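You operate a simulated robot arm through the tools that you are given. There is no shell and no other tool. Be economical: measure what you need, move in short steps, check, and stop when the job is done.

You run a simulated robot arm. Do the job below in one go: nothing can be reset, and whatever is moved stays where it is left.

JOB
Smooth the hat on the lathe with the purple pad, then box it.
Fine: put the pad back, switch off before you lift the hat, close the teal hat box; leave the speed lever alone. Set down upright: pad.

Only the result counts: the job must be done as asked and must still hold three seconds after the hand-in. Knocking over, shifting, dropping, spilling or breaking anything else fails it.

ROBOT AND FRAMES
A 7-joint arm with a two-finger parallel gripper on a trunk, on a base that drives. Base frame: it is fixed to the floor where the robot stands at the start and does not move with it; the origin is under the middle of the robot, x ahead of it, y to its left, z up; the surface under the hand at the start is at about z = 0.86. Lengths are in m, angles in rad, forces in N, time in s.
With the tool pointing down near the work surface it reaches from about 0.32 to 0.74 m from the robot's upright axis, wherever it stands. Its first joint turns from -2.007 to 2.007 rad. Places, roughly: black size dial [0.5, -0.8, 0.9]; black speed lever [0.5, -0.1, 1]; blue steam button [0.5, -0.9, 0.9]; felt hat (32x32x11 cm) [0.8, 0.2, 1]; hat box (37x37x14 cm) [0.6, -1.5, 0.7]; lathe disc [0.8, 0.2, 1]; red arm [0.9, -1.3, 1]; red lathe switch [0.5, -0.1, 0.9]; white plunger knob [1, -1.3, 1.1]; yellow roller knob [0.8, -0.1, 1]. Payload 3.91 kg.
The tool frame sits at the grasp point between the pads (the TCP): z along the fingers, y along the line on which they close. The tips reach 0.03 m beyond it. Largest opening 0.11 m; finger width 0.02, thickness 0.01; the body of the gripper, 0.048 by 0.112 m, starts 0.055 m behind the TCP.
Orientation is that of the tool frame in the base frame, as [roll, pitch, yaw] about the fixed x, y, z axes, in that order (R = Rz(yaw) Ry(pitch) Rx(roll)). With the fingers straight down and closing along the base's y, the tool's x points along the base's -x, its y along +y and its z along -z.

CONTROLS
- The arm moves only by the tool send_rows. Its argument "rows" is text: rows parted by semicolons, each of 7 numbers parted by spaces: the shift along the tool's x, y, z in m, then the turn, a rotation vector about the tool's x, y, z in rad, then the gripper command, from -1 (shut) to 1 (fully open), values between in proportion. In form: dx dy dz ax ay az gripper; .... A call has 1 to 20 rows; each row shifts and turns the commanded pose from where the row before left it, along the tool's axes as they then stand. Each row takes 0.2 s and may step no farther than 0.05 m and 0.15 rad from the row before; otherwise, or with a gripper value out of range, the whole call is refused. Where a pose cannot be reached the arm comes as near as it can. A force on the tool above 90 N (or 10 N above the force at the start of the call, whichever is more), or a blocked arm, ends the call early, and 0.2 s more pass. The fingers move at their own pace (about 0.108 m/s each) and stop on an object; they squeeze with about 29 N. The grip force told is the motor's: it shows also when the fingers shut on nothing. Time passes only in rows, and 0.2 s behind the last, so rows that do not move let the fingers close. The reply holds the time, the measured pose of the TCP, the force on the tool along the base axes, the opening and the grip force, in the units named above and with some noise, with the torque about the TCP (base axes, N m) and any sound that the robot's microphone picked up.
- Cameras (640 x 400 px; columns grow to the right, rows downward): "scene" is now at [0.0086, 0.1166, 1.73]; the picture's right is [-0.48, -0.88, 0.00], its down [-0.68, 0.37, -0.63] and it looks along [0.55, -0.30, -0.78] (base axes); focal length 296 px, centre (320, 200). "wrist" rides on the gripper at [0.072, 0.017, -0.103] in the tool frame; the picture's right is [-0.23, 0.97, 0.00], its down [-0.76, -0.18, -0.62] and it looks along [-0.61, -0.14, 0.78] (tool axes); focal length 222 px, centre (320, 200). There is no depth. A picture from a camera that has moved, and an enlarged one, comes with that camera's place and axes in the base frame and with its lens.
- capture(camera): a new picture of that camera. It takes no simulated time.
- move_column(by): slides the trunk up (or, below 0, down) by that many m; the arm and the scene camera ride with it, the base frame stays. It gives what a move gives, with no picture.
- base_move(legs): drives the robot by 1 to 6 legs, each [ahead, turn to the left] in m and rad, along the robot's own axes; the way and the turn of a leg run together, so that a leg with both is an arc; at most 1.5 m and 3.142 rad a leg. The arm and the cameras ride along, it lands a little off, and it stops where it bumps. It gives what a move gives.
- head_to(pan, tilt): turns the head with the scene camera to pan (to the left, within 2.705 rad either way) and tilt (down, from -0.506 to 1.204), counted from straight ahead of the robot. It gives what a move gives.
- close_up(camera, box): a new picture of the part [left, top, right, bottom] of that camera's present view, enlarged. It takes no simulated time.
- job_done(): hands the job in; it is judged then, once.

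Go step by step. Nothing tells you exact positions but the pictures and the camera data: compare them with the known pose of the tool, close in by small moves and look again before you grip or let go. The budget is 120 turns and 82 pictures, counting those below and the enlarged ones. Unless the task says otherwise, let go and move clear before handing in, and close with one line.

The tools are called after "Call:" as name(argument=value, ...) on one line, values as JSON. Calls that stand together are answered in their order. send_rows: Moves the arm, as the interface text tells. Its arguments: {"type":"object","properties":{"rows":{"type":"string"}},"required":["rows"]} The other tools are called the same way: move_column (by) slides the trunk up or down; base_move (legs) drives the base; head_to (pan, tilt) turns the head that bears the scene camera; capture (camera) takes a picture; close_up (camera, box) takes an enlarged picture of a part of a camera's view; job_done () hands the job in.

At the start:

```text
clock: 0.0
position: [0.4249, 0.1827, 1.4192]
tcp_rot: [-3.141, 0.0, 3.141]
wrist_force: [0.2, 0.3, 0.0]
ft_torque: [0.02, 0.0, -0.01]
finger_gap: 0.11
grasp_force: 0.0
trunk travel left (down, up): [-0.85, 0.14]
robot x, y, heading: [0.0047, 0.0031, 0.002]
head pan, tilt: [-0.497, 0.892]
```

scene: 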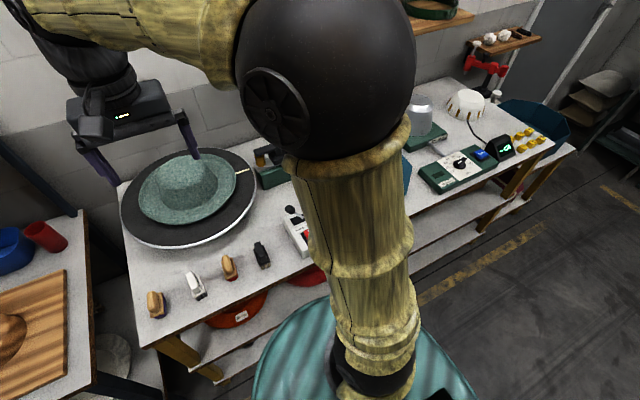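
wrist: 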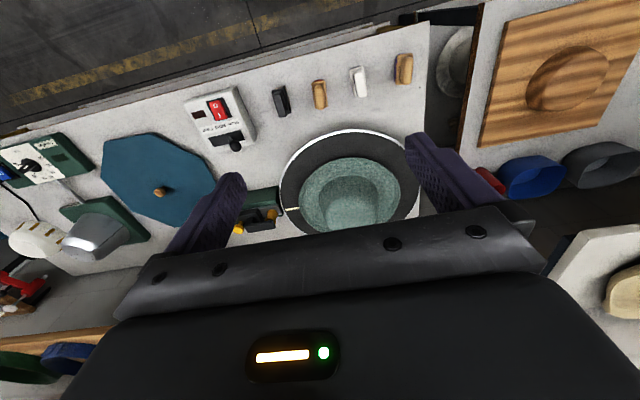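

I see the lathe with the teal-grey hat, a row of four handled tools in front of it, and a switch box. I'll enlarge those to find the purple pad.

Call:
close_up(camera="wrist", box=[170, 40, 450, 215])

Call:
close_up(camera="scene", box=[110, 130, 330, 330])

Call:
close_up(camera="scene", box=[400, 20, 640, 220])

```text
2.29 times, centred on (310, 128) of wrist
camera zoom: at [0.3538, 0.2011, 1.5225], right [0.23, 0.97, 0.0], down [0.76, -0.18, 0.62], along [0.61, -0.14, -0.78], focal length 508 px, centre (343, 366)
```

zoom: 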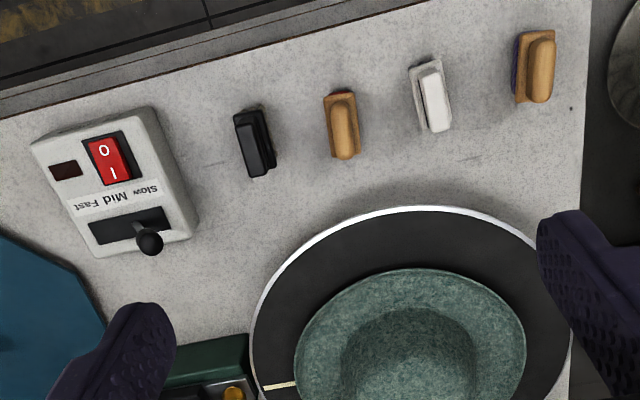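

```text
2.00 times, centred on (220, 230) of scene
camera zoom: at [0.0086, 0.1166, 1.73], right [-0.48, -0.88, 0.0], down [-0.68, 0.37, -0.63], along [0.55, -0.3, -0.78], focal length 593 px, centre (520, 140)
```

zoom: 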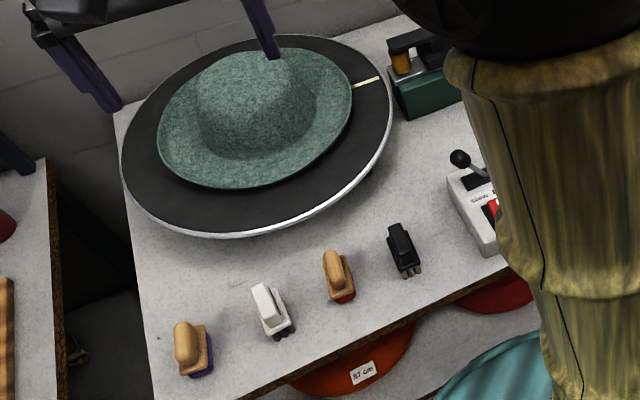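

```text
2.00 times, centred on (520, 120) of scene
camera zoom: at [0.0086, 0.1166, 1.73], right [-0.48, -0.88, 0.0], down [-0.68, 0.37, -0.63], along [0.55, -0.3, -0.78], focal length 593 px, centre (-80, 360)
```

zoom: 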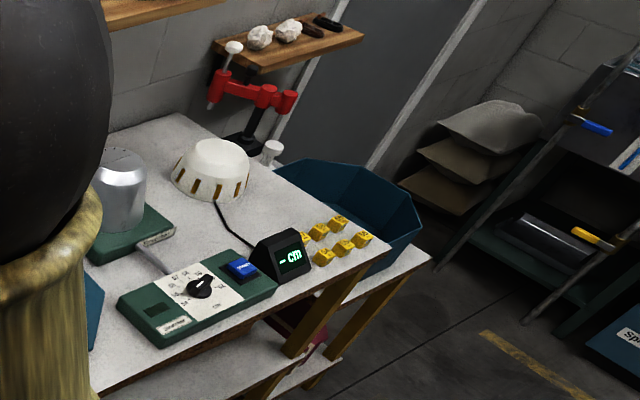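

The purple-sided pad is the leftmost one, near [0.49, 0.38]. The red rocker is near [0.47, -0.09], with its "I" on the far side. I'll bring the shut fingers above the "I" half and look.

Call:
send_rows(rows="-0.0053 -0.0271 0.037 0 0 0 -1;-0.0053 -0.0271 0.037 0 0 0 -1;-0.0053 -0.0271 0.037 0 0 0 -1;-0.0053 -0.0271 0.037 0 0 0 -1;-0.0053 -0.0271 0.037 0 0 0 -1;-0.0053 -0.0271 0.037 0 0 0 -1;-0.0053 -0.0271 0.037 0 0 0 -1;-0.0053 -0.0271 0.037 0 0 0 -1;-0.0053 -0.0271 0.037 0 0 0 -1;-0.0053 -0.0271 0.037 0 0 0 -1;0 0 0 0 0 0 -1")

Call:
capture(camera="wrist")

Call:
capture(camera="scene")

```text
clock: 2.4
position: [0.4761, -0.0856, 1.0491]
tcp_rot: [-3.14, 0.001, 3.14]
wrist_force: [0.3, -0.4, -0.3]
ft_torque: [-0.01, -0.03, -0.02]
finger_gap: 0.0
grasp_force: 28.7
trunk travel left (down, up): [-0.85, 0.14]
robot x, y, heading: [-0.0008, 0.0001, 0.003]
head pan, tilt: [-0.497, 0.892]
```

```text
76 pictures are left
camera wrist: at [0.406, -0.068, 1.1518], right [0.23, 0.97, 0.0], down [0.76, -0.18, 0.62], along [0.61, -0.14, -0.78], focal length 222 px, centre (320, 200)
```

wrist: 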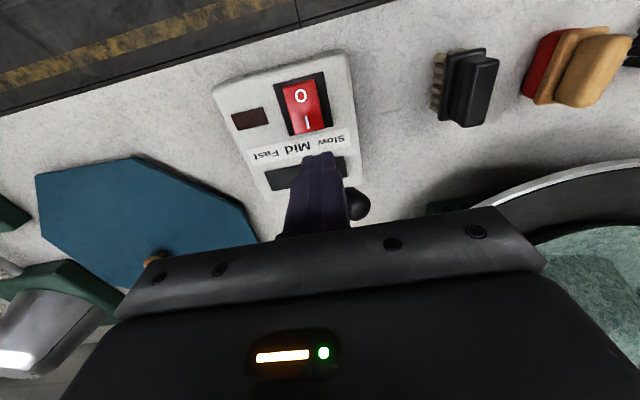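

```text
75 pictures are left
camera scene: at [0.0078, 0.1173, 1.73], right [-0.48, -0.88, 0.0], down [-0.68, 0.37, -0.63], along [0.55, -0.3, -0.78], focal length 296 px, centre (320, 200)
```

scene: 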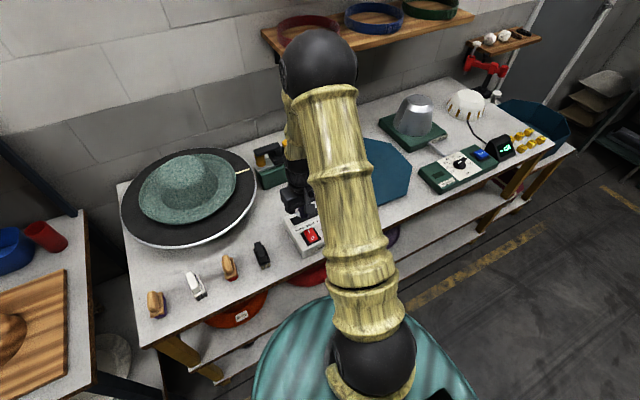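

The rocker top comes out at about z = 0.918, with its "I" half at [0.487, -0.099]. I'm descending to just above it.

Call:
send_rows(rows="-0.011 -0.013 0 0 0 0 -1;0 0 0.045 0 0 0 -1;0 0 0.04 0 0 0 -1;0 0 0 0 0 0 -1")

Call:
close_up(camera="wrist", box=[200, 60, 440, 210])

```text
clock: 3.4
position: [0.4898, -0.1008, 0.9649]
tcp_rot: [-3.14, 0.0, -3.141]
wrist_force: [-0.3, -0.8, -0.1]
ft_torque: [0.01, 0.02, 0.0]
finger_gap: 0.0002
grasp_force: 28.8
trunk travel left (down, up): [-0.85, 0.14]
robot x, y, heading: [-0.0009, 0.0013, -0.002]
head pan, tilt: [-0.497, 0.892]
```

```text
2.67 times, centred on (320, 135) of wrist
camera zoom: at [0.4181, -0.0822, 1.0671], right [0.23, 0.97, 0.0], down [0.76, -0.18, 0.62], along [0.61, -0.14, -0.78], focal length 592 px, centre (320, 373)
```

zoom: 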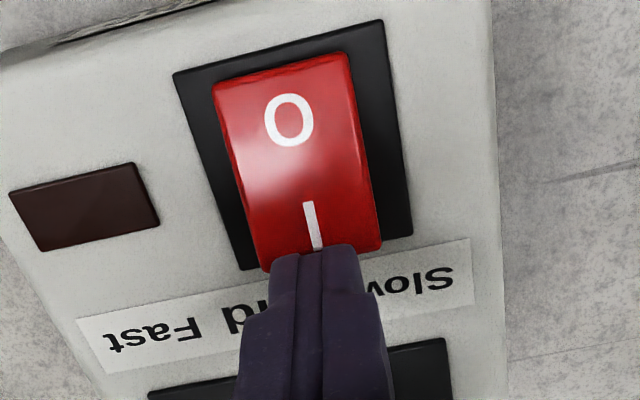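

The fingertips hang over the "I" end and the lamp is dark, so the lathe is off. I'll press in small steps.

Call:
send_rows(rows="0.003 0 0.008 0 0 0 -1;0 0 0.005 0 0 0 -1;0 0 0.004 0 0 0 -1;0 0 0 0 0 0 -1")

Call:
close_up(camera="wrist", box=[200, 60, 440, 210])

```text
clock: 4.4
position: [0.4852, -0.0997, 0.9553]
tcp_rot: [-3.138, 0.018, -3.14]
wrist_force: [1.9, 3.5, 89.1]
ft_torque: [0.17, 0.82, 0.15]
finger_gap: 0.0001
grasp_force: 28.6
trunk travel left (down, up): [-0.85, 0.14]
robot x, y, heading: [0.0009, -0.0002, -0.002]
head pan, tilt: [-0.497, 0.892]
```

```text
2.67 times, centred on (320, 135) of wrist
camera zoom: at [0.413, -0.0818, 1.0576], right [0.23, 0.97, 0.0], down [0.75, -0.17, 0.64], along [0.62, -0.14, -0.77], focal length 592 px, centre (320, 373)
```

zoom: 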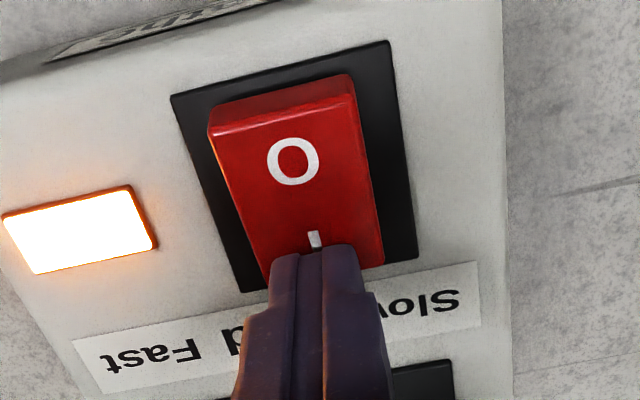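

The lamp is lit, so the lathe is running. I'll lift off and travel to above the purple pad.

Call:
send_rows(rows="0 0 -0.04 0 0 0 -1;0 0 -0.045 0 0 0 -1;0 0 -0.045 0 0 0 -1;0.01 0.048 0 0 0 0 0;0.01 0.048 0 0 0 0 0;0.01 0.048 0 0 0 0 0.1;0.01 0.048 0 0 0 0 0.1;0 0.048 0 0 0 0 0.1;0 0.048 0 0 0 0 0.1;0 0.048 0 0 0 0 0.1;0 0.048 0 0 0 0 0.1;0 0.048 0 0 0 0 0.1;0 0.048 0 0 0 0 0.1;0 0 0 0 0 0 0.1")

Call:
capture(camera="wrist")

Call:
head_to(pan=0.1, tilt=0.75)

Call:
capture(camera="scene")

```text
clock: 7.4
position: [0.4451, 0.3794, 1.0783]
tcp_rot: [3.14, 0.001, 3.141]
wrist_force: [-0.5, -0.6, 0.1]
ft_torque: [0.01, -0.01, -0.04]
finger_gap: 0.0605
grasp_force: 0.1
trunk travel left (down, up): [-0.85, 0.14]
robot x, y, heading: [0.0015, -0.0008, 0.002]
head pan, tilt: [-0.497, 0.892]
```

```text
72 pictures are left
camera wrist: at [0.3746, 0.397, 1.1811], right [0.23, 0.97, 0.0], down [0.76, -0.18, 0.62], along [0.61, -0.14, -0.78], focal length 222 px, centre (320, 200)
```

wrist: 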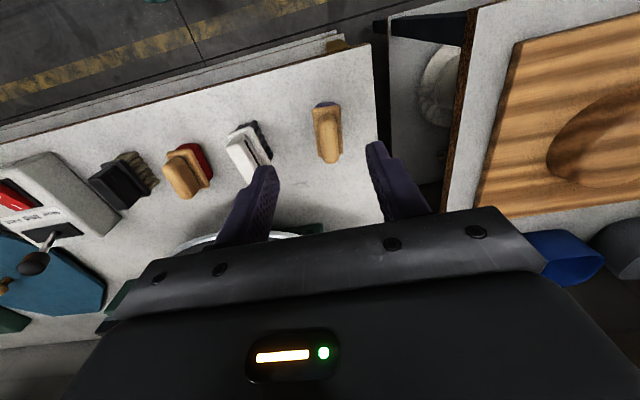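

```text
clock: 8.4
position: [0.4458, 0.38, 1.0796]
tcp_rot: [-3.141, -0.002, -3.141]
wrist_force: [0.1, -0.4, -0.1]
ft_torque: [0.0, 0.0, -0.01]
finger_gap: 0.0603
grasp_force: 0.1
trunk travel left (down, up): [-0.85, 0.14]
robot x, y, heading: [-0.0007, 0.0008, -0.003]
head pan, tilt: [0.099, 0.75]
```

```text
71 pictures are left
camera scene: at [0.0244, 0.1613, 1.7412], right [0.1, -1.0, 0.0], down [-0.68, -0.07, -0.73], along [0.73, 0.07, -0.68], focal length 296 px, centre (320, 200)
```

scene: 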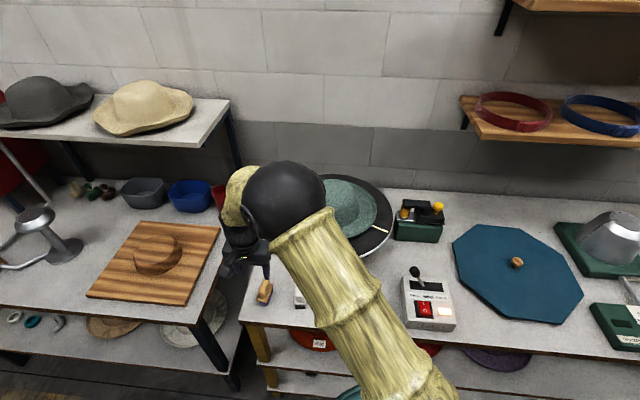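

The pad's handle top is near [0.487, 0.380, 0.918], with its long axis turned about -0.15 rad from x. I'll line up above it, come lower and look closely.

Call:
send_rows(rows="-0.02 0 0.04 0 0 0.08 0.1;-0.02 0 0.04 0 0 0.07 0.1;0 0 0 0 0 0 0.1")

Call:
close_up(camera="wrist", box=[200, 60, 440, 210])

Call:
close_up(camera="scene", box=[220, 170, 400, 310])

```text
clock: 9.2
position: [0.4865, 0.3775, 0.9979]
tcp_rot: [-3.141, 0.0, 2.993]
wrist_force: [0.6, -0.5, -0.2]
ft_torque: [0.01, -0.01, 0.0]
finger_gap: 0.0604
grasp_force: 0.1
trunk travel left (down, up): [-0.85, 0.14]
robot x, y, heading: [0.0039, -0.0017, 0.003]
head pan, tilt: [0.099, 0.75]
```

```text
2.67 times, centred on (320, 135) of wrist
camera zoom: at [0.4188, 0.4062, 1.1006], right [0.37, 0.93, 0.0], down [0.73, -0.29, 0.62], along [0.58, -0.23, -0.78], focal length 592 px, centre (320, 373)
```

zoom: 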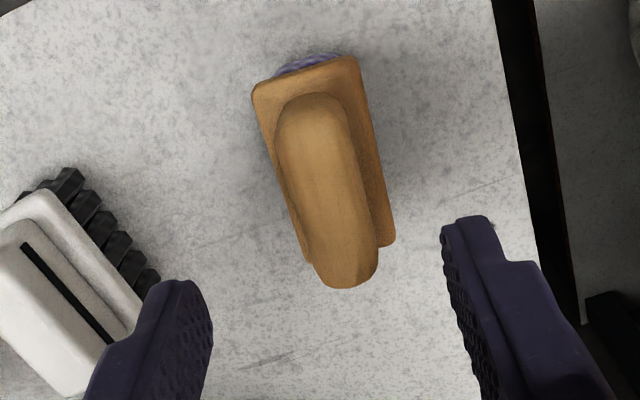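

```text
2.86 times, centred on (310, 240) of scene
camera zoom: at [0.0238, 0.1612, 1.7413], right [0.1, -1.0, 0.0], down [-0.68, -0.07, -0.73], along [0.73, 0.07, -0.68], focal length 847 px, centre (349, 86)
```

zoom: 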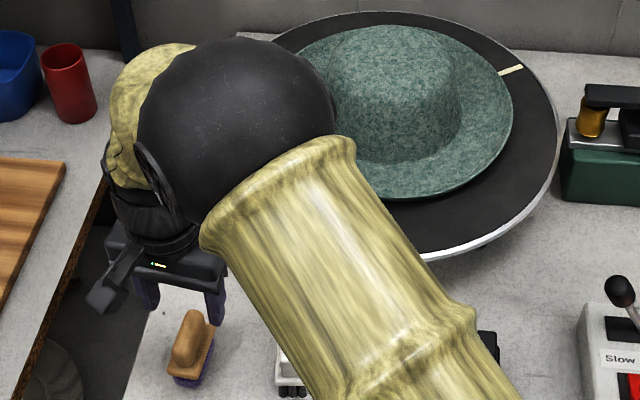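

The handle is about 3 cm wide on a 4.5 cm wooden plate with the purple sole below. I'll shift 4 mm left, go down so the tips stay above the plate, and close.

Call:
send_rows(rows="-0.0025 0.004 0.04 0 0 0.01 0.1;0 0 0.038 0 0 0 0.1;0 0 0 0 0 0 0.1")

Call:
close_up(camera="wrist", box=[200, 60, 440, 210])

Call:
close_up(camera="scene", box=[220, 220, 310, 310])

```text
clock: 10.0
position: [0.4896, 0.3813, 0.9181]
tcp_rot: [-3.141, 0.0, 2.982]
wrist_force: [-0.4, 0.8, 0.4]
ft_torque: [0.0, -0.01, -0.02]
finger_gap: 0.0607
grasp_force: 0.1
trunk travel left (down, up): [-0.85, 0.14]
robot x, y, heading: [0.0037, -0.0002, 0.001]
head pan, tilt: [0.099, 0.75]
```

```text
2.67 times, centred on (320, 135) of wrist
camera zoom: at [0.4219, 0.4103, 1.0218], right [0.38, 0.93, 0.0], down [0.72, -0.3, 0.62], along [0.58, -0.24, -0.78], focal length 592 px, centre (320, 373)
```

zoom: 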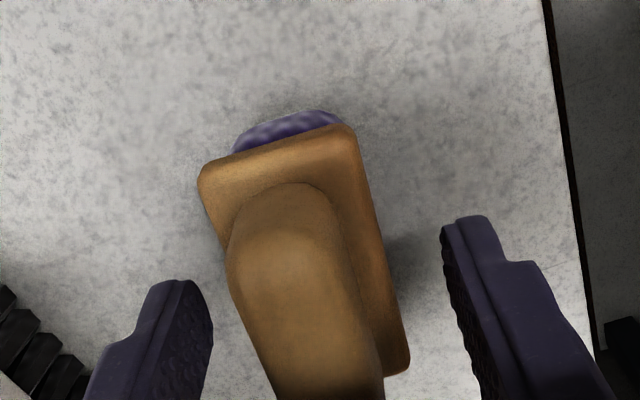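

```text
4.44 times, centred on (265, 265) of scene
camera zoom: at [0.0241, 0.1611, 1.7413], right [0.1, -1.0, 0.0], down [-0.68, -0.07, -0.73], along [0.73, 0.07, -0.68], focal length 1317 px, centre (564, -89)
```

zoom: 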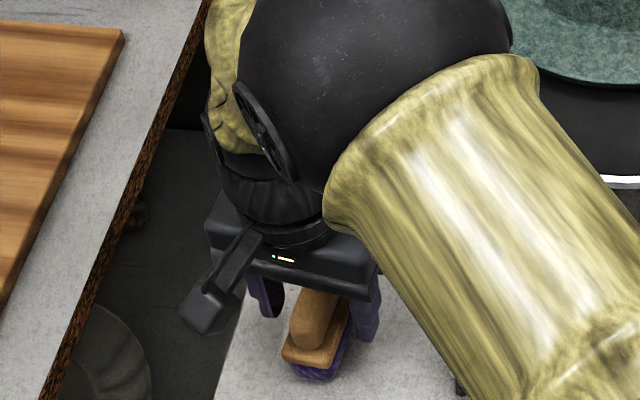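

The fingers straddle the handle. Closing now, then a short lift.

Call:
send_rows(rows="0 0 0 0 0 0 -0.5;0 0 0 0 0 0 -1;0 0 0 0 0 0 -1;0 0 0 0 0 0 -1")

Call:
send_rows(rows="0 0 -0.01 0 0 0 -1;0 0 -0.02 0 0 0 -1;0 0 -0.04 0 0 0 -1;0 0 -0.04 0 0 0 -1;0 0 -0.04 0 0 0 -1;0 0 0 0 0 0 -1")

Call:
capture(camera="wrist")

Call:
close_up(camera="scene", box=[200, 140, 460, 340])

```text
clock: 11.0
position: [0.4893, 0.3812, 0.9188]
tcp_rot: [-3.14, 0.0, 2.982]
wrist_force: [-0.4, 1.2, 0.2]
ft_torque: [-0.03, 0.0, 0.0]
finger_gap: 0.0351
grasp_force: 28.5
trunk travel left (down, up): [-0.85, 0.14]
robot x, y, heading: [0.0041, -0.0036, 0.001]
head pan, tilt: [0.099, 0.75]
```

```text
clock: 12.4
position: [0.4899, 0.3813, 1.0698]
tcp_rot: [-3.14, 0.0, 2.982]
wrist_force: [-0.2, -0.2, -0.6]
ft_torque: [-0.01, -0.01, -0.02]
finger_gap: 0.0352
grasp_force: 29.2
trunk travel left (down, up): [-0.85, 0.14]
robot x, y, heading: [-0.0016, 0.0021, 0.003]
head pan, tilt: [0.099, 0.75]
```

```text
66 pictures are left
camera wrist: at [0.4217, 0.4108, 1.1721], right [0.38, 0.93, 0.0], down [0.72, -0.3, 0.62], along [0.58, -0.24, -0.78], focal length 222 px, centre (320, 200)
```

wrist: 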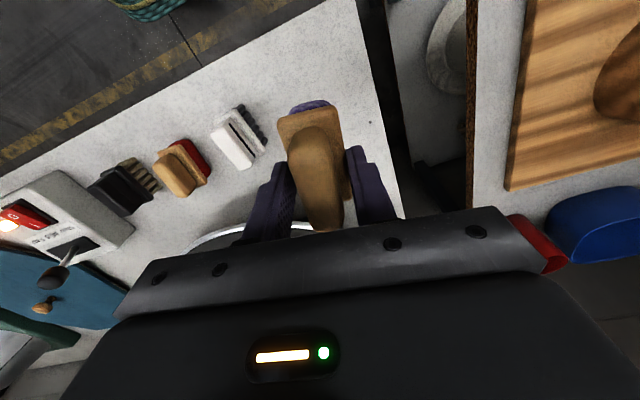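

```text
2.00 times, centred on (330, 240) of scene
camera zoom: at [0.0252, 0.1619, 1.7411], right [0.1, -0.99, 0.0], down [-0.68, -0.07, -0.73], along [0.73, 0.07, -0.68], focal length 593 px, centre (300, 120)
```

zoom: 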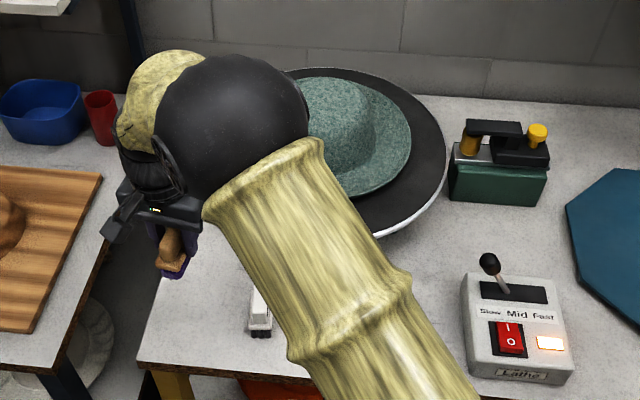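

The pad is held, and its sole is about 5.8 cm below the TCP. The hat's centre is near [0.81, 0.22], a bit out of reach, so I'll check how much room the base has to drive forward.

Call:
head_to(pan=-0.3, tilt=1.2)

Call:
capture(camera="scene")

```text
clock: 13.3
position: [0.4881, 0.3816, 1.0699]
tcp_rot: [3.141, 0.0, 2.98]
wrist_force: [0.4, -0.4, -1.3]
ft_torque: [0.01, 0.04, -0.01]
finger_gap: 0.0352
grasp_force: 28.6
trunk travel left (down, up): [-0.85, 0.14]
robot x, y, heading: [0.0003, -0.0017, 0.004]
head pan, tilt: [-0.3, 1.201]
```

```text
64 pictures are left
camera scene: at [-0.0045, 0.1366, 1.7095], right [-0.3, -0.96, 0.0], down [-0.89, 0.27, -0.36], along [0.35, -0.11, -0.93], focal length 296 px, centre (320, 200)
```

scene: 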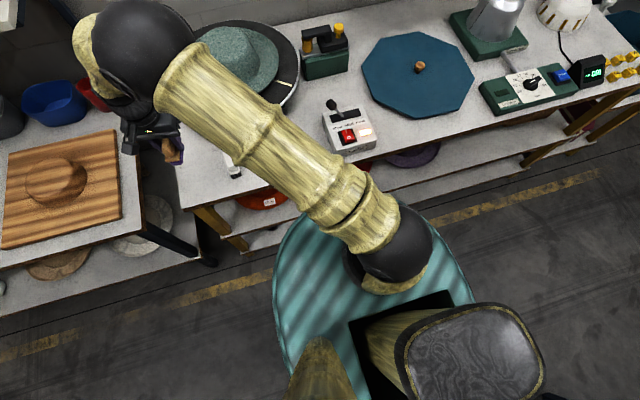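

The teal base looks close to the bench. I'll raise the arm slightly and creep forward 6 cm to see whether it goes.

Call:
send_rows(rows="0 0 -0.04 0 0 0 -1;0 0 -0.03 0 0 0 -1;0 0 0 0 0 0 -1")

Call:
base_move(legs=[[0.06, 0]])

Call:
head_to(pan=0.25, tilt=0.7)

Call:
capture(camera="scene")

```text
clock: 14.1
position: [0.4892, 0.3795, 1.1407]
tcp_rot: [-3.141, 0.001, 2.981]
wrist_force: [0.0, 1.2, -1.3]
ft_torque: [0.0, 0.01, 0.01]
finger_gap: 0.0355
grasp_force: 28.4
trunk travel left (down, up): [-0.85, 0.14]
robot x, y, heading: [0.0022, 0.0001, 0.005]
head pan, tilt: [-0.3, 1.201]
```

```text
clock: 15.1
position: [0.5489, 0.3817, 1.1397]
tcp_rot: [-3.141, -0.003, 2.984]
wrist_force: [0.4, -0.2, -0.7]
ft_torque: [0.0, 0.0, -0.02]
finger_gap: 0.0352
grasp_force: 28.8
trunk travel left (down, up): [-0.85, 0.14]
robot x, y, heading: [0.0607, -0.0029, -0.0]
head pan, tilt: [-0.3, 1.201]
```

```text
clock: 16.1
position: [0.549, 0.3802, 1.1398]
tcp_rot: [-3.142, 0.001, 2.982]
wrist_force: [-0.4, 0.1, -1.0]
ft_torque: [0.03, -0.03, 0.01]
finger_gap: 0.0353
grasp_force: 28.9
trunk travel left (down, up): [-0.85, 0.14]
robot x, y, heading: [0.059, -0.0003, 0.0]
head pan, tilt: [0.25, 0.7]
```

```text
63 pictures are left
camera scene: at [0.0843, 0.174, 1.7454], right [0.25, -0.97, 0.0], down [-0.62, -0.16, -0.76], along [0.74, 0.19, -0.64], focal length 296 px, centre (320, 200)
```

scene: 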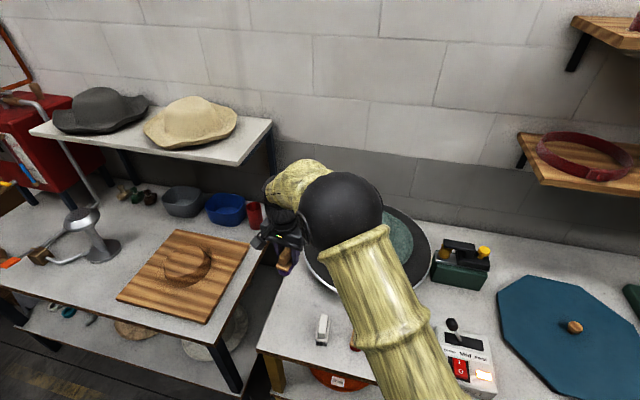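

It moved without a bump. I'll go another 5 cm, then raise the arm over the near side of the hat for a wrist view.

Call:
base_move(legs=[[0.05, 0]])

Call:
send_rows(rows="0 -0.03 -0.035 0 0 0 -1;0 -0.03 -0.035 0 0 0 -1;0 -0.03 -0.035 0 0 0 -1;0 -0.03 -0.035 0 0 0 -1;0 -0.03 -0.02 0 0 0 -1;0 0 0 0 0 0 -1")

Call:
capture(camera="wrist")

```text
clock: 17.1
position: [0.5986, 0.3821, 1.1379]
tcp_rot: [3.141, -0.003, 2.984]
wrist_force: [0.8, -0.1, -1.5]
ft_torque: [-0.04, 0.02, -0.03]
finger_gap: 0.0351
grasp_force: 29.1
trunk travel left (down, up): [-0.85, 0.14]
robot x, y, heading: [0.1069, 0.0046, 0.001]
head pan, tilt: [0.25, 0.7]
```

```text
clock: 18.5
position: [0.5745, 0.2327, 1.2991]
tcp_rot: [-3.14, -0.001, 2.983]
wrist_force: [-0.6, 1.0, -0.2]
ft_torque: [-0.03, 0.0, 0.03]
finger_gap: 0.0351
grasp_force: 29.4
trunk travel left (down, up): [-0.85, 0.14]
robot x, y, heading: [0.1069, 0.0002, -0.002]
head pan, tilt: [0.25, 0.7]
```

```text
62 pictures are left
camera wrist: at [0.5064, 0.2618, 1.4025], right [0.38, 0.93, 0.0], down [0.72, -0.29, 0.62], along [0.58, -0.24, -0.78], focal length 222 px, centre (320, 200)
```

wrist: 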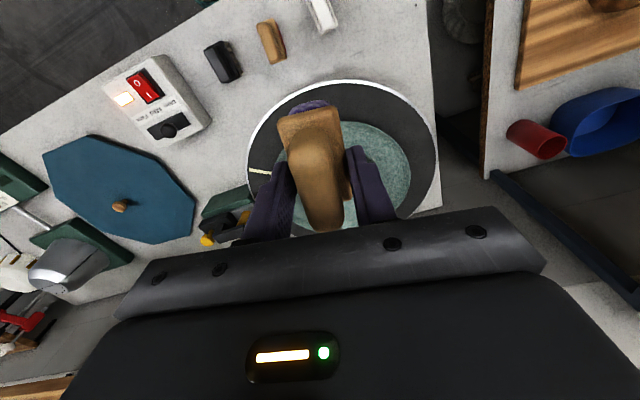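

Robot now stands at x = 0.107; the disc centre fits to about [0.80, 0.195] with radius 0.215. I'll check the hat's profile from the scene camera.

Call:
head_to(pan=0.05, tilt=0.75)

Call:
capture(camera="scene")

```text
clock: 19.2
position: [0.573, 0.2319, 1.3008]
tcp_rot: [3.141, 0.0, 2.982]
wrist_force: [-0.7, 0.5, -1.3]
ft_torque: [0.01, 0.0, 0.0]
finger_gap: 0.0354
grasp_force: 28.9
trunk travel left (down, up): [-0.85, 0.14]
robot x, y, heading: [0.1107, -0.003, 0.001]
head pan, tilt: [0.051, 0.75]
```

```text
61 pictures are left
camera scene: at [0.1343, 0.1574, 1.7412], right [0.05, -1.0, 0.0], down [-0.68, -0.04, -0.73], along [0.73, 0.04, -0.68], focal length 296 px, centre (320, 200)
```

scene: 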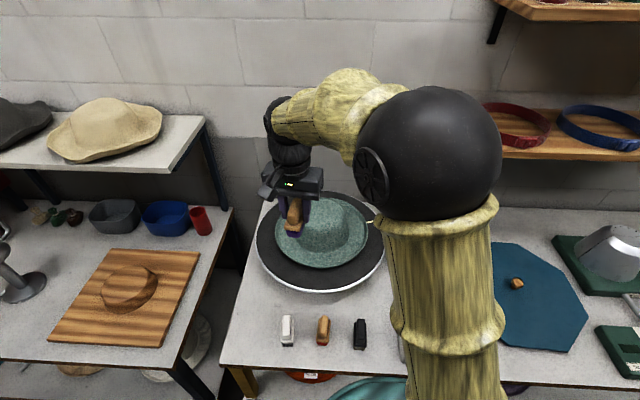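

The brim's near edge comes out at about z = 0.985, x = 0.64. I'll bring the pad above the near brim and then approach in small steps.

Call:
send_rows(rows="-0.0212 -0.0036 0.04 0 0 0 -1;-0.0212 -0.0036 0.04 0 0 0 -1;-0.0212 -0.0036 0.04 0 0 0 -1;-0.0212 -0.0036 0.04 0 0 0 -1;-0.0212 -0.0036 0.04 0 0 0 -1;0 0 0 0 0 0 -1")

Call:
capture(camera="wrist")

Call:
close_up(camera="scene", box=[220, 150, 420, 310])

```text
clock: 20.6
position: [0.6747, 0.1979, 1.1004]
tcp_rot: [3.141, 0.0, 2.982]
wrist_force: [-0.1, -0.1, -1.2]
ft_torque: [0.02, -0.02, 0.01]
finger_gap: 0.0352
grasp_force: 29.0
trunk travel left (down, up): [-0.85, 0.14]
robot x, y, heading: [0.1078, -0.0023, 0.0]
head pan, tilt: [0.051, 0.75]
```

```text
60 pictures are left
camera wrist: at [0.6076, 0.2268, 1.2025], right [0.38, 0.93, 0.0], down [0.72, -0.3, 0.62], along [0.58, -0.24, -0.78], focal length 222 px, centre (320, 200)
```

wrist: 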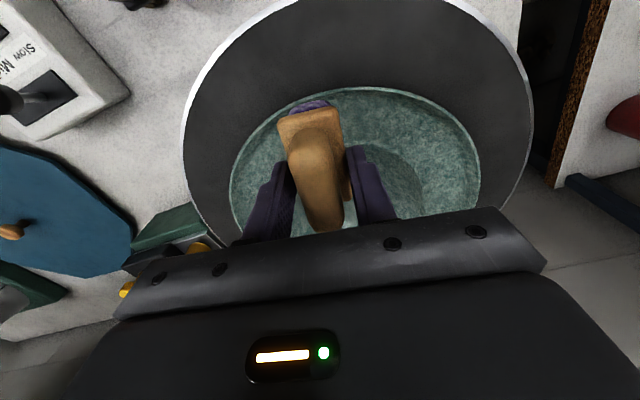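

```text
2.50 times, centred on (320, 230) of scene
camera zoom: at [0.1331, 0.1571, 1.7413], right [0.05, -1.0, 0.0], down [-0.68, -0.04, -0.73], along [0.73, 0.04, -0.68], focal length 741 px, centre (320, 125)
```

zoom: 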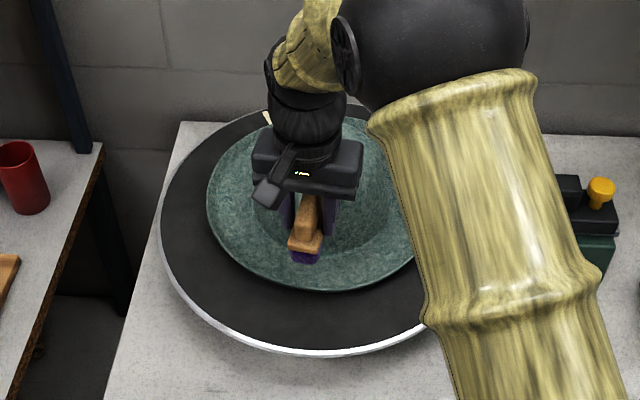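

Hat centre is about [0.805, 0.19], so the pad is at radius 0.13, over the brim. Lowering toward contact.

Call:
send_rows(rows="0 0 0.02 0 0 0 -1;0 0 0.01 0 0 0 -1;0 0 0.005 0 0 0 -1;0 0 0.005 0 0 0 -1;0 0 0 0 0 0 -1")

Call:
close_up(camera="scene", box=[260, 180, 380, 280])

```text
clock: 21.8
position: [0.6758, 0.1988, 1.0591]
tcp_rot: [-3.141, 0.001, 2.983]
wrist_force: [0.4, -0.3, -1.1]
ft_torque: [0.0, 0.02, -0.02]
finger_gap: 0.0354
grasp_force: 28.7
trunk travel left (down, up): [-0.85, 0.14]
robot x, y, heading: [0.1094, 0.002, 0.003]
head pan, tilt: [0.051, 0.75]
```

```text
4.00 times, centred on (320, 230) of scene
camera zoom: at [0.1343, 0.1572, 1.7412], right [0.05, -1.0, 0.0], down [-0.68, -0.04, -0.73], along [0.73, 0.04, -0.68], focal length 1186 px, centre (320, 80)
```

zoom: 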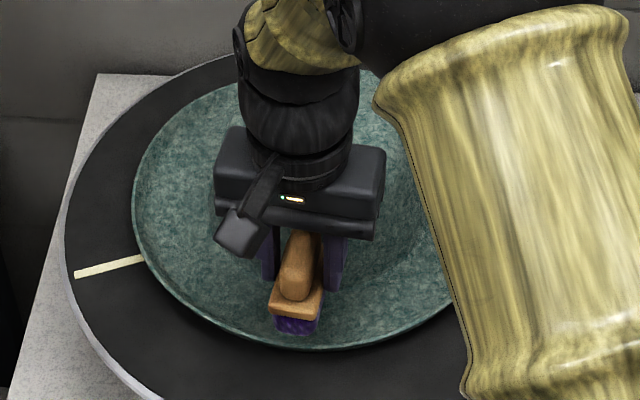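

No contact yet. Continuing down in 2–3 mm steps.

Call:
send_rows(rows="0 0 0.003 0 0 0 -1;0 0 0.002 0 0 0 -1;0 0 0.002 0 0 0 -1;0 0 0 0 0 0 -1")

Call:
send_rows(rows="0 0 0.002 0 0 0 -1;0 0 0.002 0 0 0 -1;0 0 0 0 0 0 -1")

```text
clock: 22.8
position: [0.6757, 0.1985, 1.0526]
tcp_rot: [-3.141, 0.0, 2.982]
wrist_force: [1.2, 0.1, -0.9]
ft_torque: [-0.01, 0.0, -0.02]
finger_gap: 0.0355
grasp_force: 28.9
trunk travel left (down, up): [-0.85, 0.14]
robot x, y, heading: [0.109, 0.0007, -0.003]
head pan, tilt: [0.051, 0.75]
```

```text
clock: 23.6
position: [0.6755, 0.1988, 1.0488]
tcp_rot: [-3.141, 0.0, 2.983]
wrist_force: [-1.1, 0.2, -1.4]
ft_torque: [0.03, -0.01, -0.02]
finger_gap: 0.0357
grasp_force: 29.1
trunk travel left (down, up): [-0.85, 0.14]
robot x, y, heading: [0.1087, 0.0026, 0.001]
head pan, tilt: [0.051, 0.75]
```

Call:
send_rows(rows="0 0 0.003 0 0 0 -1;0 0 0.002 0 0 0 -1;0 0 0 0 0 0 -1")

Call:
send_rows(rows="0 0 0.002 0 0 0 -1;0 0 0.002 0 0 0 -1;0 0 0 0 0 0 -1")

Call:
close_up(camera="scene", box=[260, 180, 380, 280])

```text
clock: 24.4
position: [0.6766, 0.1966, 1.0462]
tcp_rot: [3.14, 0.003, 2.981]
wrist_force: [1.2, -9.1, 20.6]
ft_torque: [-0.29, 0.46, 0.16]
finger_gap: 0.0353
grasp_force: 29.3
trunk travel left (down, up): [-0.85, 0.14]
robot x, y, heading: [0.1107, 0.003, 0.001]
head pan, tilt: [0.051, 0.75]
```

```text
clock: 25.2
position: [0.676, 0.1973, 1.0413]
tcp_rot: [3.14, 0.002, 2.982]
wrist_force: [6.7, -7.6, 22.3]
ft_torque: [-0.34, 0.14, 0.14]
finger_gap: 0.0354
grasp_force: 29.3
trunk travel left (down, up): [-0.85, 0.14]
robot x, y, heading: [0.1061, -0.0033, 0.0]
head pan, tilt: [0.051, 0.75]
```

```text
4.00 times, centred on (320, 230) of scene
camera zoom: at [0.1332, 0.1547, 1.7415], right [0.05, -1.0, 0.0], down [-0.68, -0.03, -0.73], along [0.73, 0.04, -0.68], focal length 1186 px, centre (320, 80)
```

zoom: 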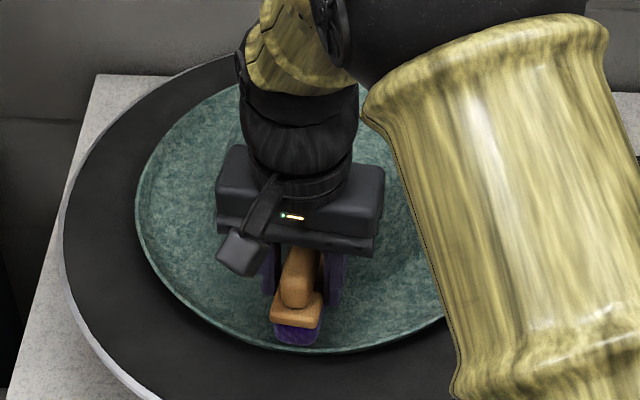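

The pad is on the brim at about 20 N and the drag confirms that the hat is spinning. I'll ease off slightly and hold for a few turns.

Call:
send_rows(rows="0 0 -0.001 0 0 0 -1;0 0 0 0 0 0 -1;0 0 0 0 0 0 -1;0 0 0 0 0 0 -1;0 0 0 0 0 0 -1;0 0 0 0 0 0 -1;0 0 0 0 0 0 -1;0 0 0 0 0 0 -1;0 0 0 0 0 0 -1;0 0 0 0 0 0 -1;0 0 0 0 0 0 -1;0 0 0 0 0 0 -1;0 0 0 0 0 0 -1;0 0 0 0 0 0 -1;0 0 0 0 0 0 -1;0 0 0 0 0 0 -1")

Call:
close_up(camera="scene", box=[220, 150, 420, 310])

```text
clock: 28.6
position: [0.6761, 0.1973, 1.0403]
tcp_rot: [-3.142, 0.001, 2.984]
wrist_force: [0.2, -1.1, 3.3]
ft_torque: [0.01, 0.07, 0.02]
finger_gap: 0.0352
grasp_force: 28.8
trunk travel left (down, up): [-0.85, 0.14]
robot x, y, heading: [0.1097, 0.0004, 0.003]
head pan, tilt: [0.051, 0.75]
```

```text
2.50 times, centred on (320, 230) of scene
camera zoom: at [0.1339, 0.1566, 1.7413], right [0.05, -1.0, 0.0], down [-0.68, -0.03, -0.73], along [0.73, 0.04, -0.68], focal length 741 px, centre (320, 125)
```

zoom: 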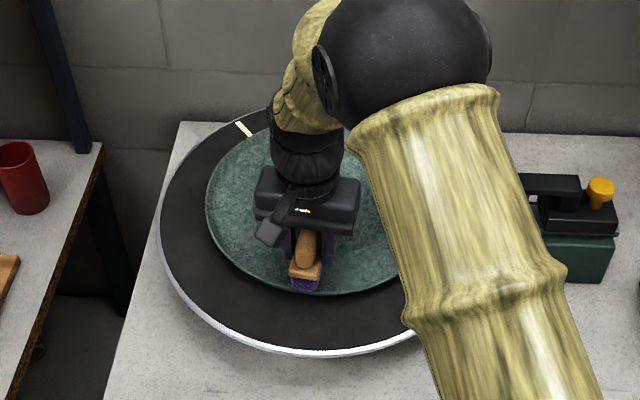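

Contact force fell to about 3 N, so I'll press 2 mm more and hold.

Call:
send_rows(rows="0 0 0.002 0 0 0 -1;0 0 0 0 0 0 -1;0 0 0 0 0 0 -1;0 0 0 0 0 0 -1;0 0 0 0 0 0 -1;0 0 0 0 0 0 -1;0 0 0 0 0 0 -1;0 0 0 0 0 0 -1")

Call:
send_rows(rows="0 0 0 0 0 0 -1;0 0 0 0 0 0 -1;0 0 0 0 0 0 -1;0 0 0 0 0 0 -1;0 0 0 0 0 0 -1;0 0 0 0 0 0 -1;0 0 0 0 0 0 -1;0 0 0 0 0 0 -1;0 0 0 0 0 0 -1;0 0 0 0 0 0 -1;0 0 0 0 0 0 -1;0 0 0 0 0 0 -1")

Call:
capture(camera="wrist")

```text
clock: 30.4
position: [0.6762, 0.1976, 1.0402]
tcp_rot: [3.14, 0.002, 2.985]
wrist_force: [6.1, -8.5, 19.9]
ft_torque: [-0.3, 0.14, 0.2]
finger_gap: 0.0353
grasp_force: 29.3
trunk travel left (down, up): [-0.85, 0.14]
robot x, y, heading: [0.1118, 0.0011, -0.001]
head pan, tilt: [0.051, 0.75]
```

```text
clock: 33.0
position: [0.6763, 0.1976, 1.0395]
tcp_rot: [-3.141, 0.001, 2.984]
wrist_force: [3.4, -8.5, 12.3]
ft_torque: [-0.35, 0.18, 0.17]
finger_gap: 0.0356
grasp_force: 29.5
trunk travel left (down, up): [-0.85, 0.14]
robot x, y, heading: [0.1122, 0.0005, -0.002]
head pan, tilt: [0.051, 0.75]
```

```text
55 pictures are left
camera wrist: at [0.6083, 0.2263, 1.142], right [0.38, 0.93, 0.0], down [0.72, -0.3, 0.62], along [0.58, -0.24, -0.78], focal length 222 px, centre (320, 200)
```

wrist: 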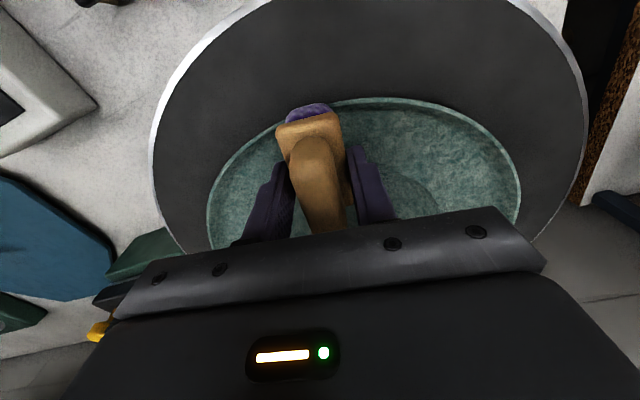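

The brim has been rubbed for about 9 s. Next I'll lift and look at whether the surface shows a change, then treat the crown top.

Call:
send_rows(rows="0 0 -0.02 0 0 0 -1;0 0 -0.05 0 0 0 -1;0 0 -0.05 0 0 0 -1;0.03 0 -0.04 0 0 0 -1;0.045 0 0 0 0 0 -1;0 0 0 0 0 0 -1")

Call:
close_up(camera="scene", box=[220, 150, 420, 310])

Call:
capture(camera="wrist")

```text
clock: 34.4
position: [0.602, 0.2114, 1.1988]
tcp_rot: [3.141, 0.0, 2.982]
wrist_force: [-0.3, 0.5, -0.7]
ft_torque: [0.0, 0.0, 0.03]
finger_gap: 0.0352
grasp_force: 29.0
trunk travel left (down, up): [-0.85, 0.14]
robot x, y, heading: [0.1144, -0.0007, 0.003]
head pan, tilt: [0.051, 0.75]
```

```text
2.50 times, centred on (320, 230) of scene
camera zoom: at [0.1353, 0.1569, 1.7412], right [0.05, -1.0, 0.0], down [-0.68, -0.03, -0.73], along [0.73, 0.04, -0.68], focal length 741 px, centre (320, 125)
```

zoom: 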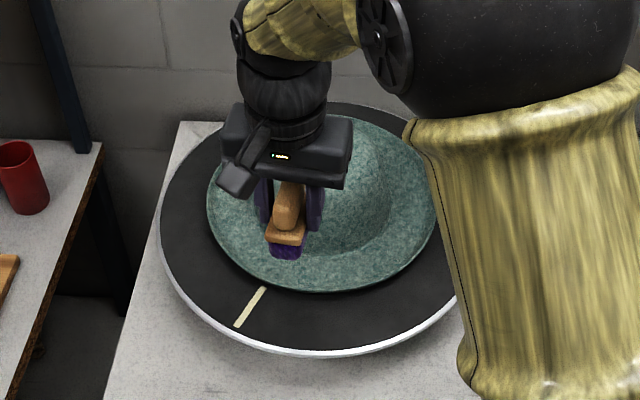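

```text
53 pictures are left
camera wrist: at [0.5348, 0.2391, 1.3014], right [0.38, 0.93, 0.0], down [0.72, -0.3, 0.62], along [0.58, -0.24, -0.78], focal length 222 px, centre (320, 200)
```

wrist: 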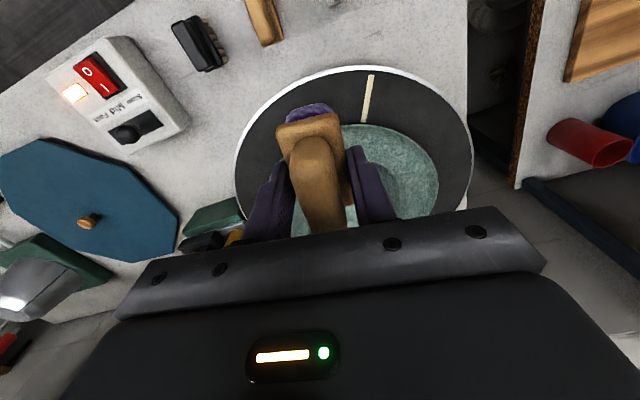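

I want a closer look at the brim and crown texture.

Call:
close_up(camera="scene", box=[300, 190, 400, 270])

Call:
close_up(camera="wrist", box=[330, 110, 450, 215])

```text
5.00 times, centred on (350, 230) of scene
camera zoom: at [0.1353, 0.1569, 1.7412], right [0.05, -1.0, 0.0], down [-0.68, -0.03, -0.73], along [0.73, 0.04, -0.68], focal length 1482 px, centre (170, 50)
```

zoom: 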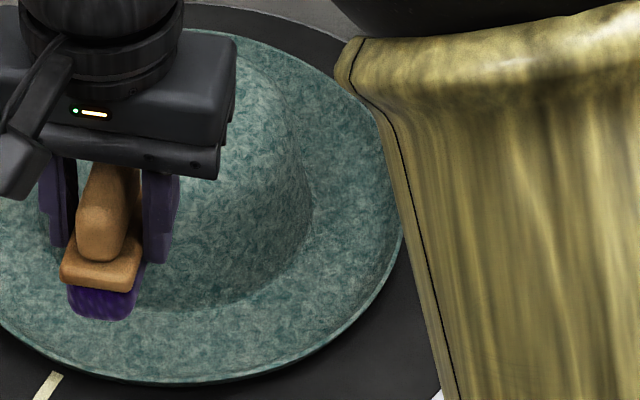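

```text
3.81 times, centred on (390, 162) of wrist
camera zoom: at [0.5348, 0.2391, 1.3014], right [0.38, 0.93, 0.0], down [0.72, -0.3, 0.62], along [0.58, -0.24, -0.78], focal length 846 px, centre (53, 343)
```

zoom: 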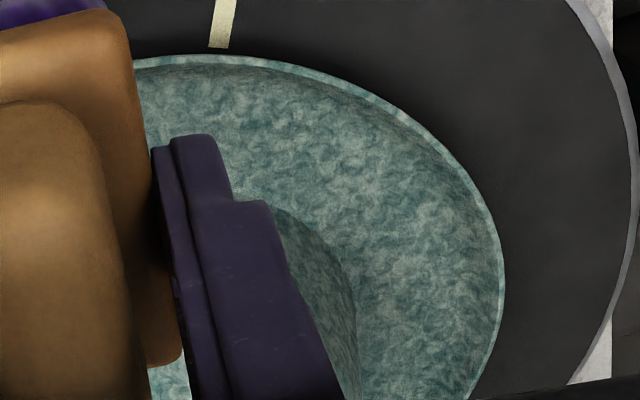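

The texture is uniform so I can't judge from it. I'll treat the crown top too: move over [0.755, 0.195] and lower until contact.

Call:
send_rows(rows="-0.0384 0.002 0 0 0 0 -1;-0.0384 0.002 0 0 0 0 -1;-0.0384 0.002 0 0 0 0 -1;-0.0384 0.002 0 0 0 0 -1;0 0 0 0 0 0 -1;0 0 0.01 0 0 0 -1;0 0 0.01 0 0 0 -1;0 0 0 0 0 0 -1")

Call:
close_up(camera="scene", box=[220, 130, 420, 290])

```text
clock: 36.2
position: [0.7558, 0.1939, 1.1789]
tcp_rot: [3.142, 0.001, 2.981]
wrist_force: [-0.4, -0.3, -1.4]
ft_torque: [-0.02, 0.01, -0.02]
finger_gap: 0.0352
grasp_force: 29.1
trunk travel left (down, up): [-0.85, 0.14]
robot x, y, heading: [0.1125, 0.0015, -0.001]
head pan, tilt: [0.051, 0.75]
```

```text
2.50 times, centred on (320, 210) of scene
camera zoom: at [0.1347, 0.1571, 1.7412], right [0.05, -1.0, 0.0], down [-0.68, -0.03, -0.73], along [0.73, 0.04, -0.68], focal length 741 px, centre (320, 175)
```

zoom: 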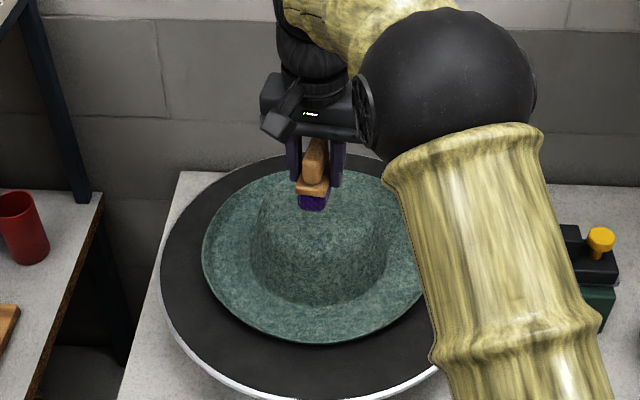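

Now lowering onto the crown in small steps.

Call:
send_rows(rows="0 0 0.008 0 0 0 -1;0 0 0.006 0 0 0 -1;0 0 0.004 0 0 0 -1;0 0 0.003 0 0 0 -1;0 0 0 0 0 0 -1")

Call:
send_rows(rows="0 0 0.003 0 0 0 -1;0 0 0.002 0 0 0 -1;0 0 0 0 0 0 -1")

```text
clock: 37.4
position: [0.7547, 0.1939, 1.1575]
tcp_rot: [3.141, 0.0, 2.983]
wrist_force: [-0.1, 0.0, -1.4]
ft_torque: [-0.02, 0.0, 0.02]
finger_gap: 0.035
grasp_force: 29.0
trunk travel left (down, up): [-0.85, 0.14]
robot x, y, heading: [0.1105, 0.0013, 0.002]
head pan, tilt: [0.051, 0.75]
```

```text
clock: 38.2
position: [0.7557, 0.1939, 1.1512]
tcp_rot: [3.141, 0.001, 2.982]
wrist_force: [0.5, -0.3, -1.0]
ft_torque: [0.02, 0.0, -0.01]
finger_gap: 0.0354
grasp_force: 29.1
trunk travel left (down, up): [-0.85, 0.14]
robot x, y, heading: [0.1111, -0.0024, -0.002]
head pan, tilt: [0.051, 0.75]
```

Call:
send_rows(rows="0 0 0.003 0 0 0 -1;0 0 0.002 0 0 0 -1;0 0 0 0 0 0 -1")

Call:
send_rows(rows="0 0 0.003 0 0 0 -1;0 0 0.001 0 0 0 -1;0 0 0 0 0 0 -1")

Call:
close_up(camera="scene", box=[270, 170, 370, 250])

```text
clock: 39.0
position: [0.7548, 0.1944, 1.148]
tcp_rot: [-3.141, 0.0, 2.983]
wrist_force: [-0.3, -0.2, -1.1]
ft_torque: [0.0, 0.03, -0.01]
finger_gap: 0.0352
grasp_force: 29.3
trunk travel left (down, up): [-0.85, 0.14]
robot x, y, heading: [0.1083, -0.0006, 0.001]
head pan, tilt: [0.051, 0.75]
```

```text
clock: 39.8
position: [0.7559, 0.1939, 1.144]
tcp_rot: [-3.141, -0.001, 2.983]
wrist_force: [0.4, 0.1, -2.0]
ft_torque: [0.02, 0.0, 0.0]
finger_gap: 0.0354
grasp_force: 29.0
trunk travel left (down, up): [-0.85, 0.14]
robot x, y, heading: [0.1122, 0.0005, -0.0]
head pan, tilt: [0.051, 0.75]
```

```text
5.00 times, centred on (320, 210) of scene
camera zoom: at [0.1345, 0.1571, 1.7412], right [0.05, -1.0, 0.0], down [-0.68, -0.03, -0.73], along [0.73, 0.04, -0.68], focal length 1482 px, centre (320, 150)
```

zoom: 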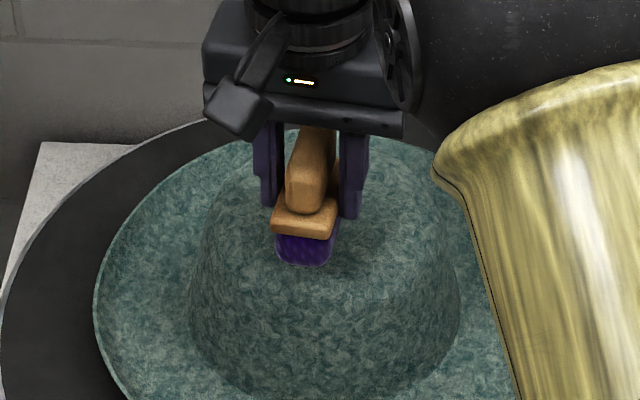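

Call:
send_rows(rows="0 0 0.003 0 0 0 -1;0 0 0.002 0 0 0 -1;0 0 0 0 0 0 -1")

Call:
send_rows(rows="0 0 0.003 0 0 0 -1;0 0 0.001 0 0 0 -1;0 0 0 0 0 0 -1")

```text
clock: 40.6
position: [0.7559, 0.1927, 1.1382]
tcp_rot: [3.141, 0.0, 2.983]
wrist_force: [0.0, -0.4, -0.7]
ft_torque: [-0.02, 0.01, -0.02]
finger_gap: 0.0353
grasp_force: 29.1
trunk travel left (down, up): [-0.85, 0.14]
robot x, y, heading: [0.1116, -0.0014, -0.003]
head pan, tilt: [0.051, 0.75]
```

```text
clock: 41.4
position: [0.7557, 0.1945, 1.1338]
tcp_rot: [3.14, 0.001, 2.983]
wrist_force: [-0.4, -0.9, -1.4]
ft_torque: [0.01, -0.02, -0.01]
finger_gap: 0.0354
grasp_force: 29.2
trunk travel left (down, up): [-0.85, 0.14]
robot x, y, heading: [0.1137, -0.0032, -0.004]
head pan, tilt: [0.051, 0.75]
```

Call:
send_rows(rows="0 0 0.003 0 0 0 -1;0 0 0.003 0 0 0 -1;0 0 0 0 0 0 -1")

Call:
send_rows(rows="0 0 0.003 0 0 0 -1;0 0 0.002 0 0 0 -1;0 0 0 0 0 0 -1")

Call:
close_up(camera="scene", box=[270, 170, 370, 250])

```text
clock: 42.2
position: [0.755, 0.1939, 1.1281]
tcp_rot: [-3.142, 0.001, 2.982]
wrist_force: [0.3, 0.3, -1.4]
ft_torque: [0.0, -0.02, -0.01]
finger_gap: 0.0351
grasp_force: 28.7
trunk travel left (down, up): [-0.85, 0.14]
robot x, y, heading: [0.1107, 0.0005, -0.0]
head pan, tilt: [0.051, 0.75]
```

```text
clock: 43.0
position: [0.755, 0.1945, 1.1236]
tcp_rot: [-3.14, 0.0, 2.983]
wrist_force: [-0.7, 0.5, -1.5]
ft_torque: [0.0, -0.01, -0.01]
finger_gap: 0.0351
grasp_force: 28.9
trunk travel left (down, up): [-0.85, 0.14]
robot x, y, heading: [0.1101, 0.0024, 0.008]
head pan, tilt: [0.051, 0.75]
```

```text
5.00 times, centred on (320, 210) of scene
camera zoom: at [0.1345, 0.1571, 1.7412], right [0.05, -1.0, 0.0], down [-0.68, -0.03, -0.73], along [0.73, 0.04, -0.68], focal length 1482 px, centre (320, 150)
```

zoom: 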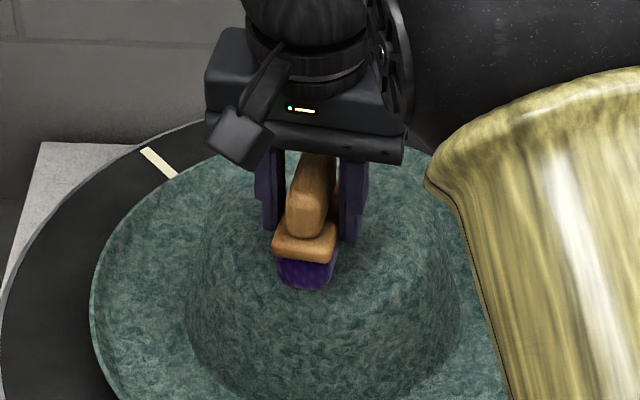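

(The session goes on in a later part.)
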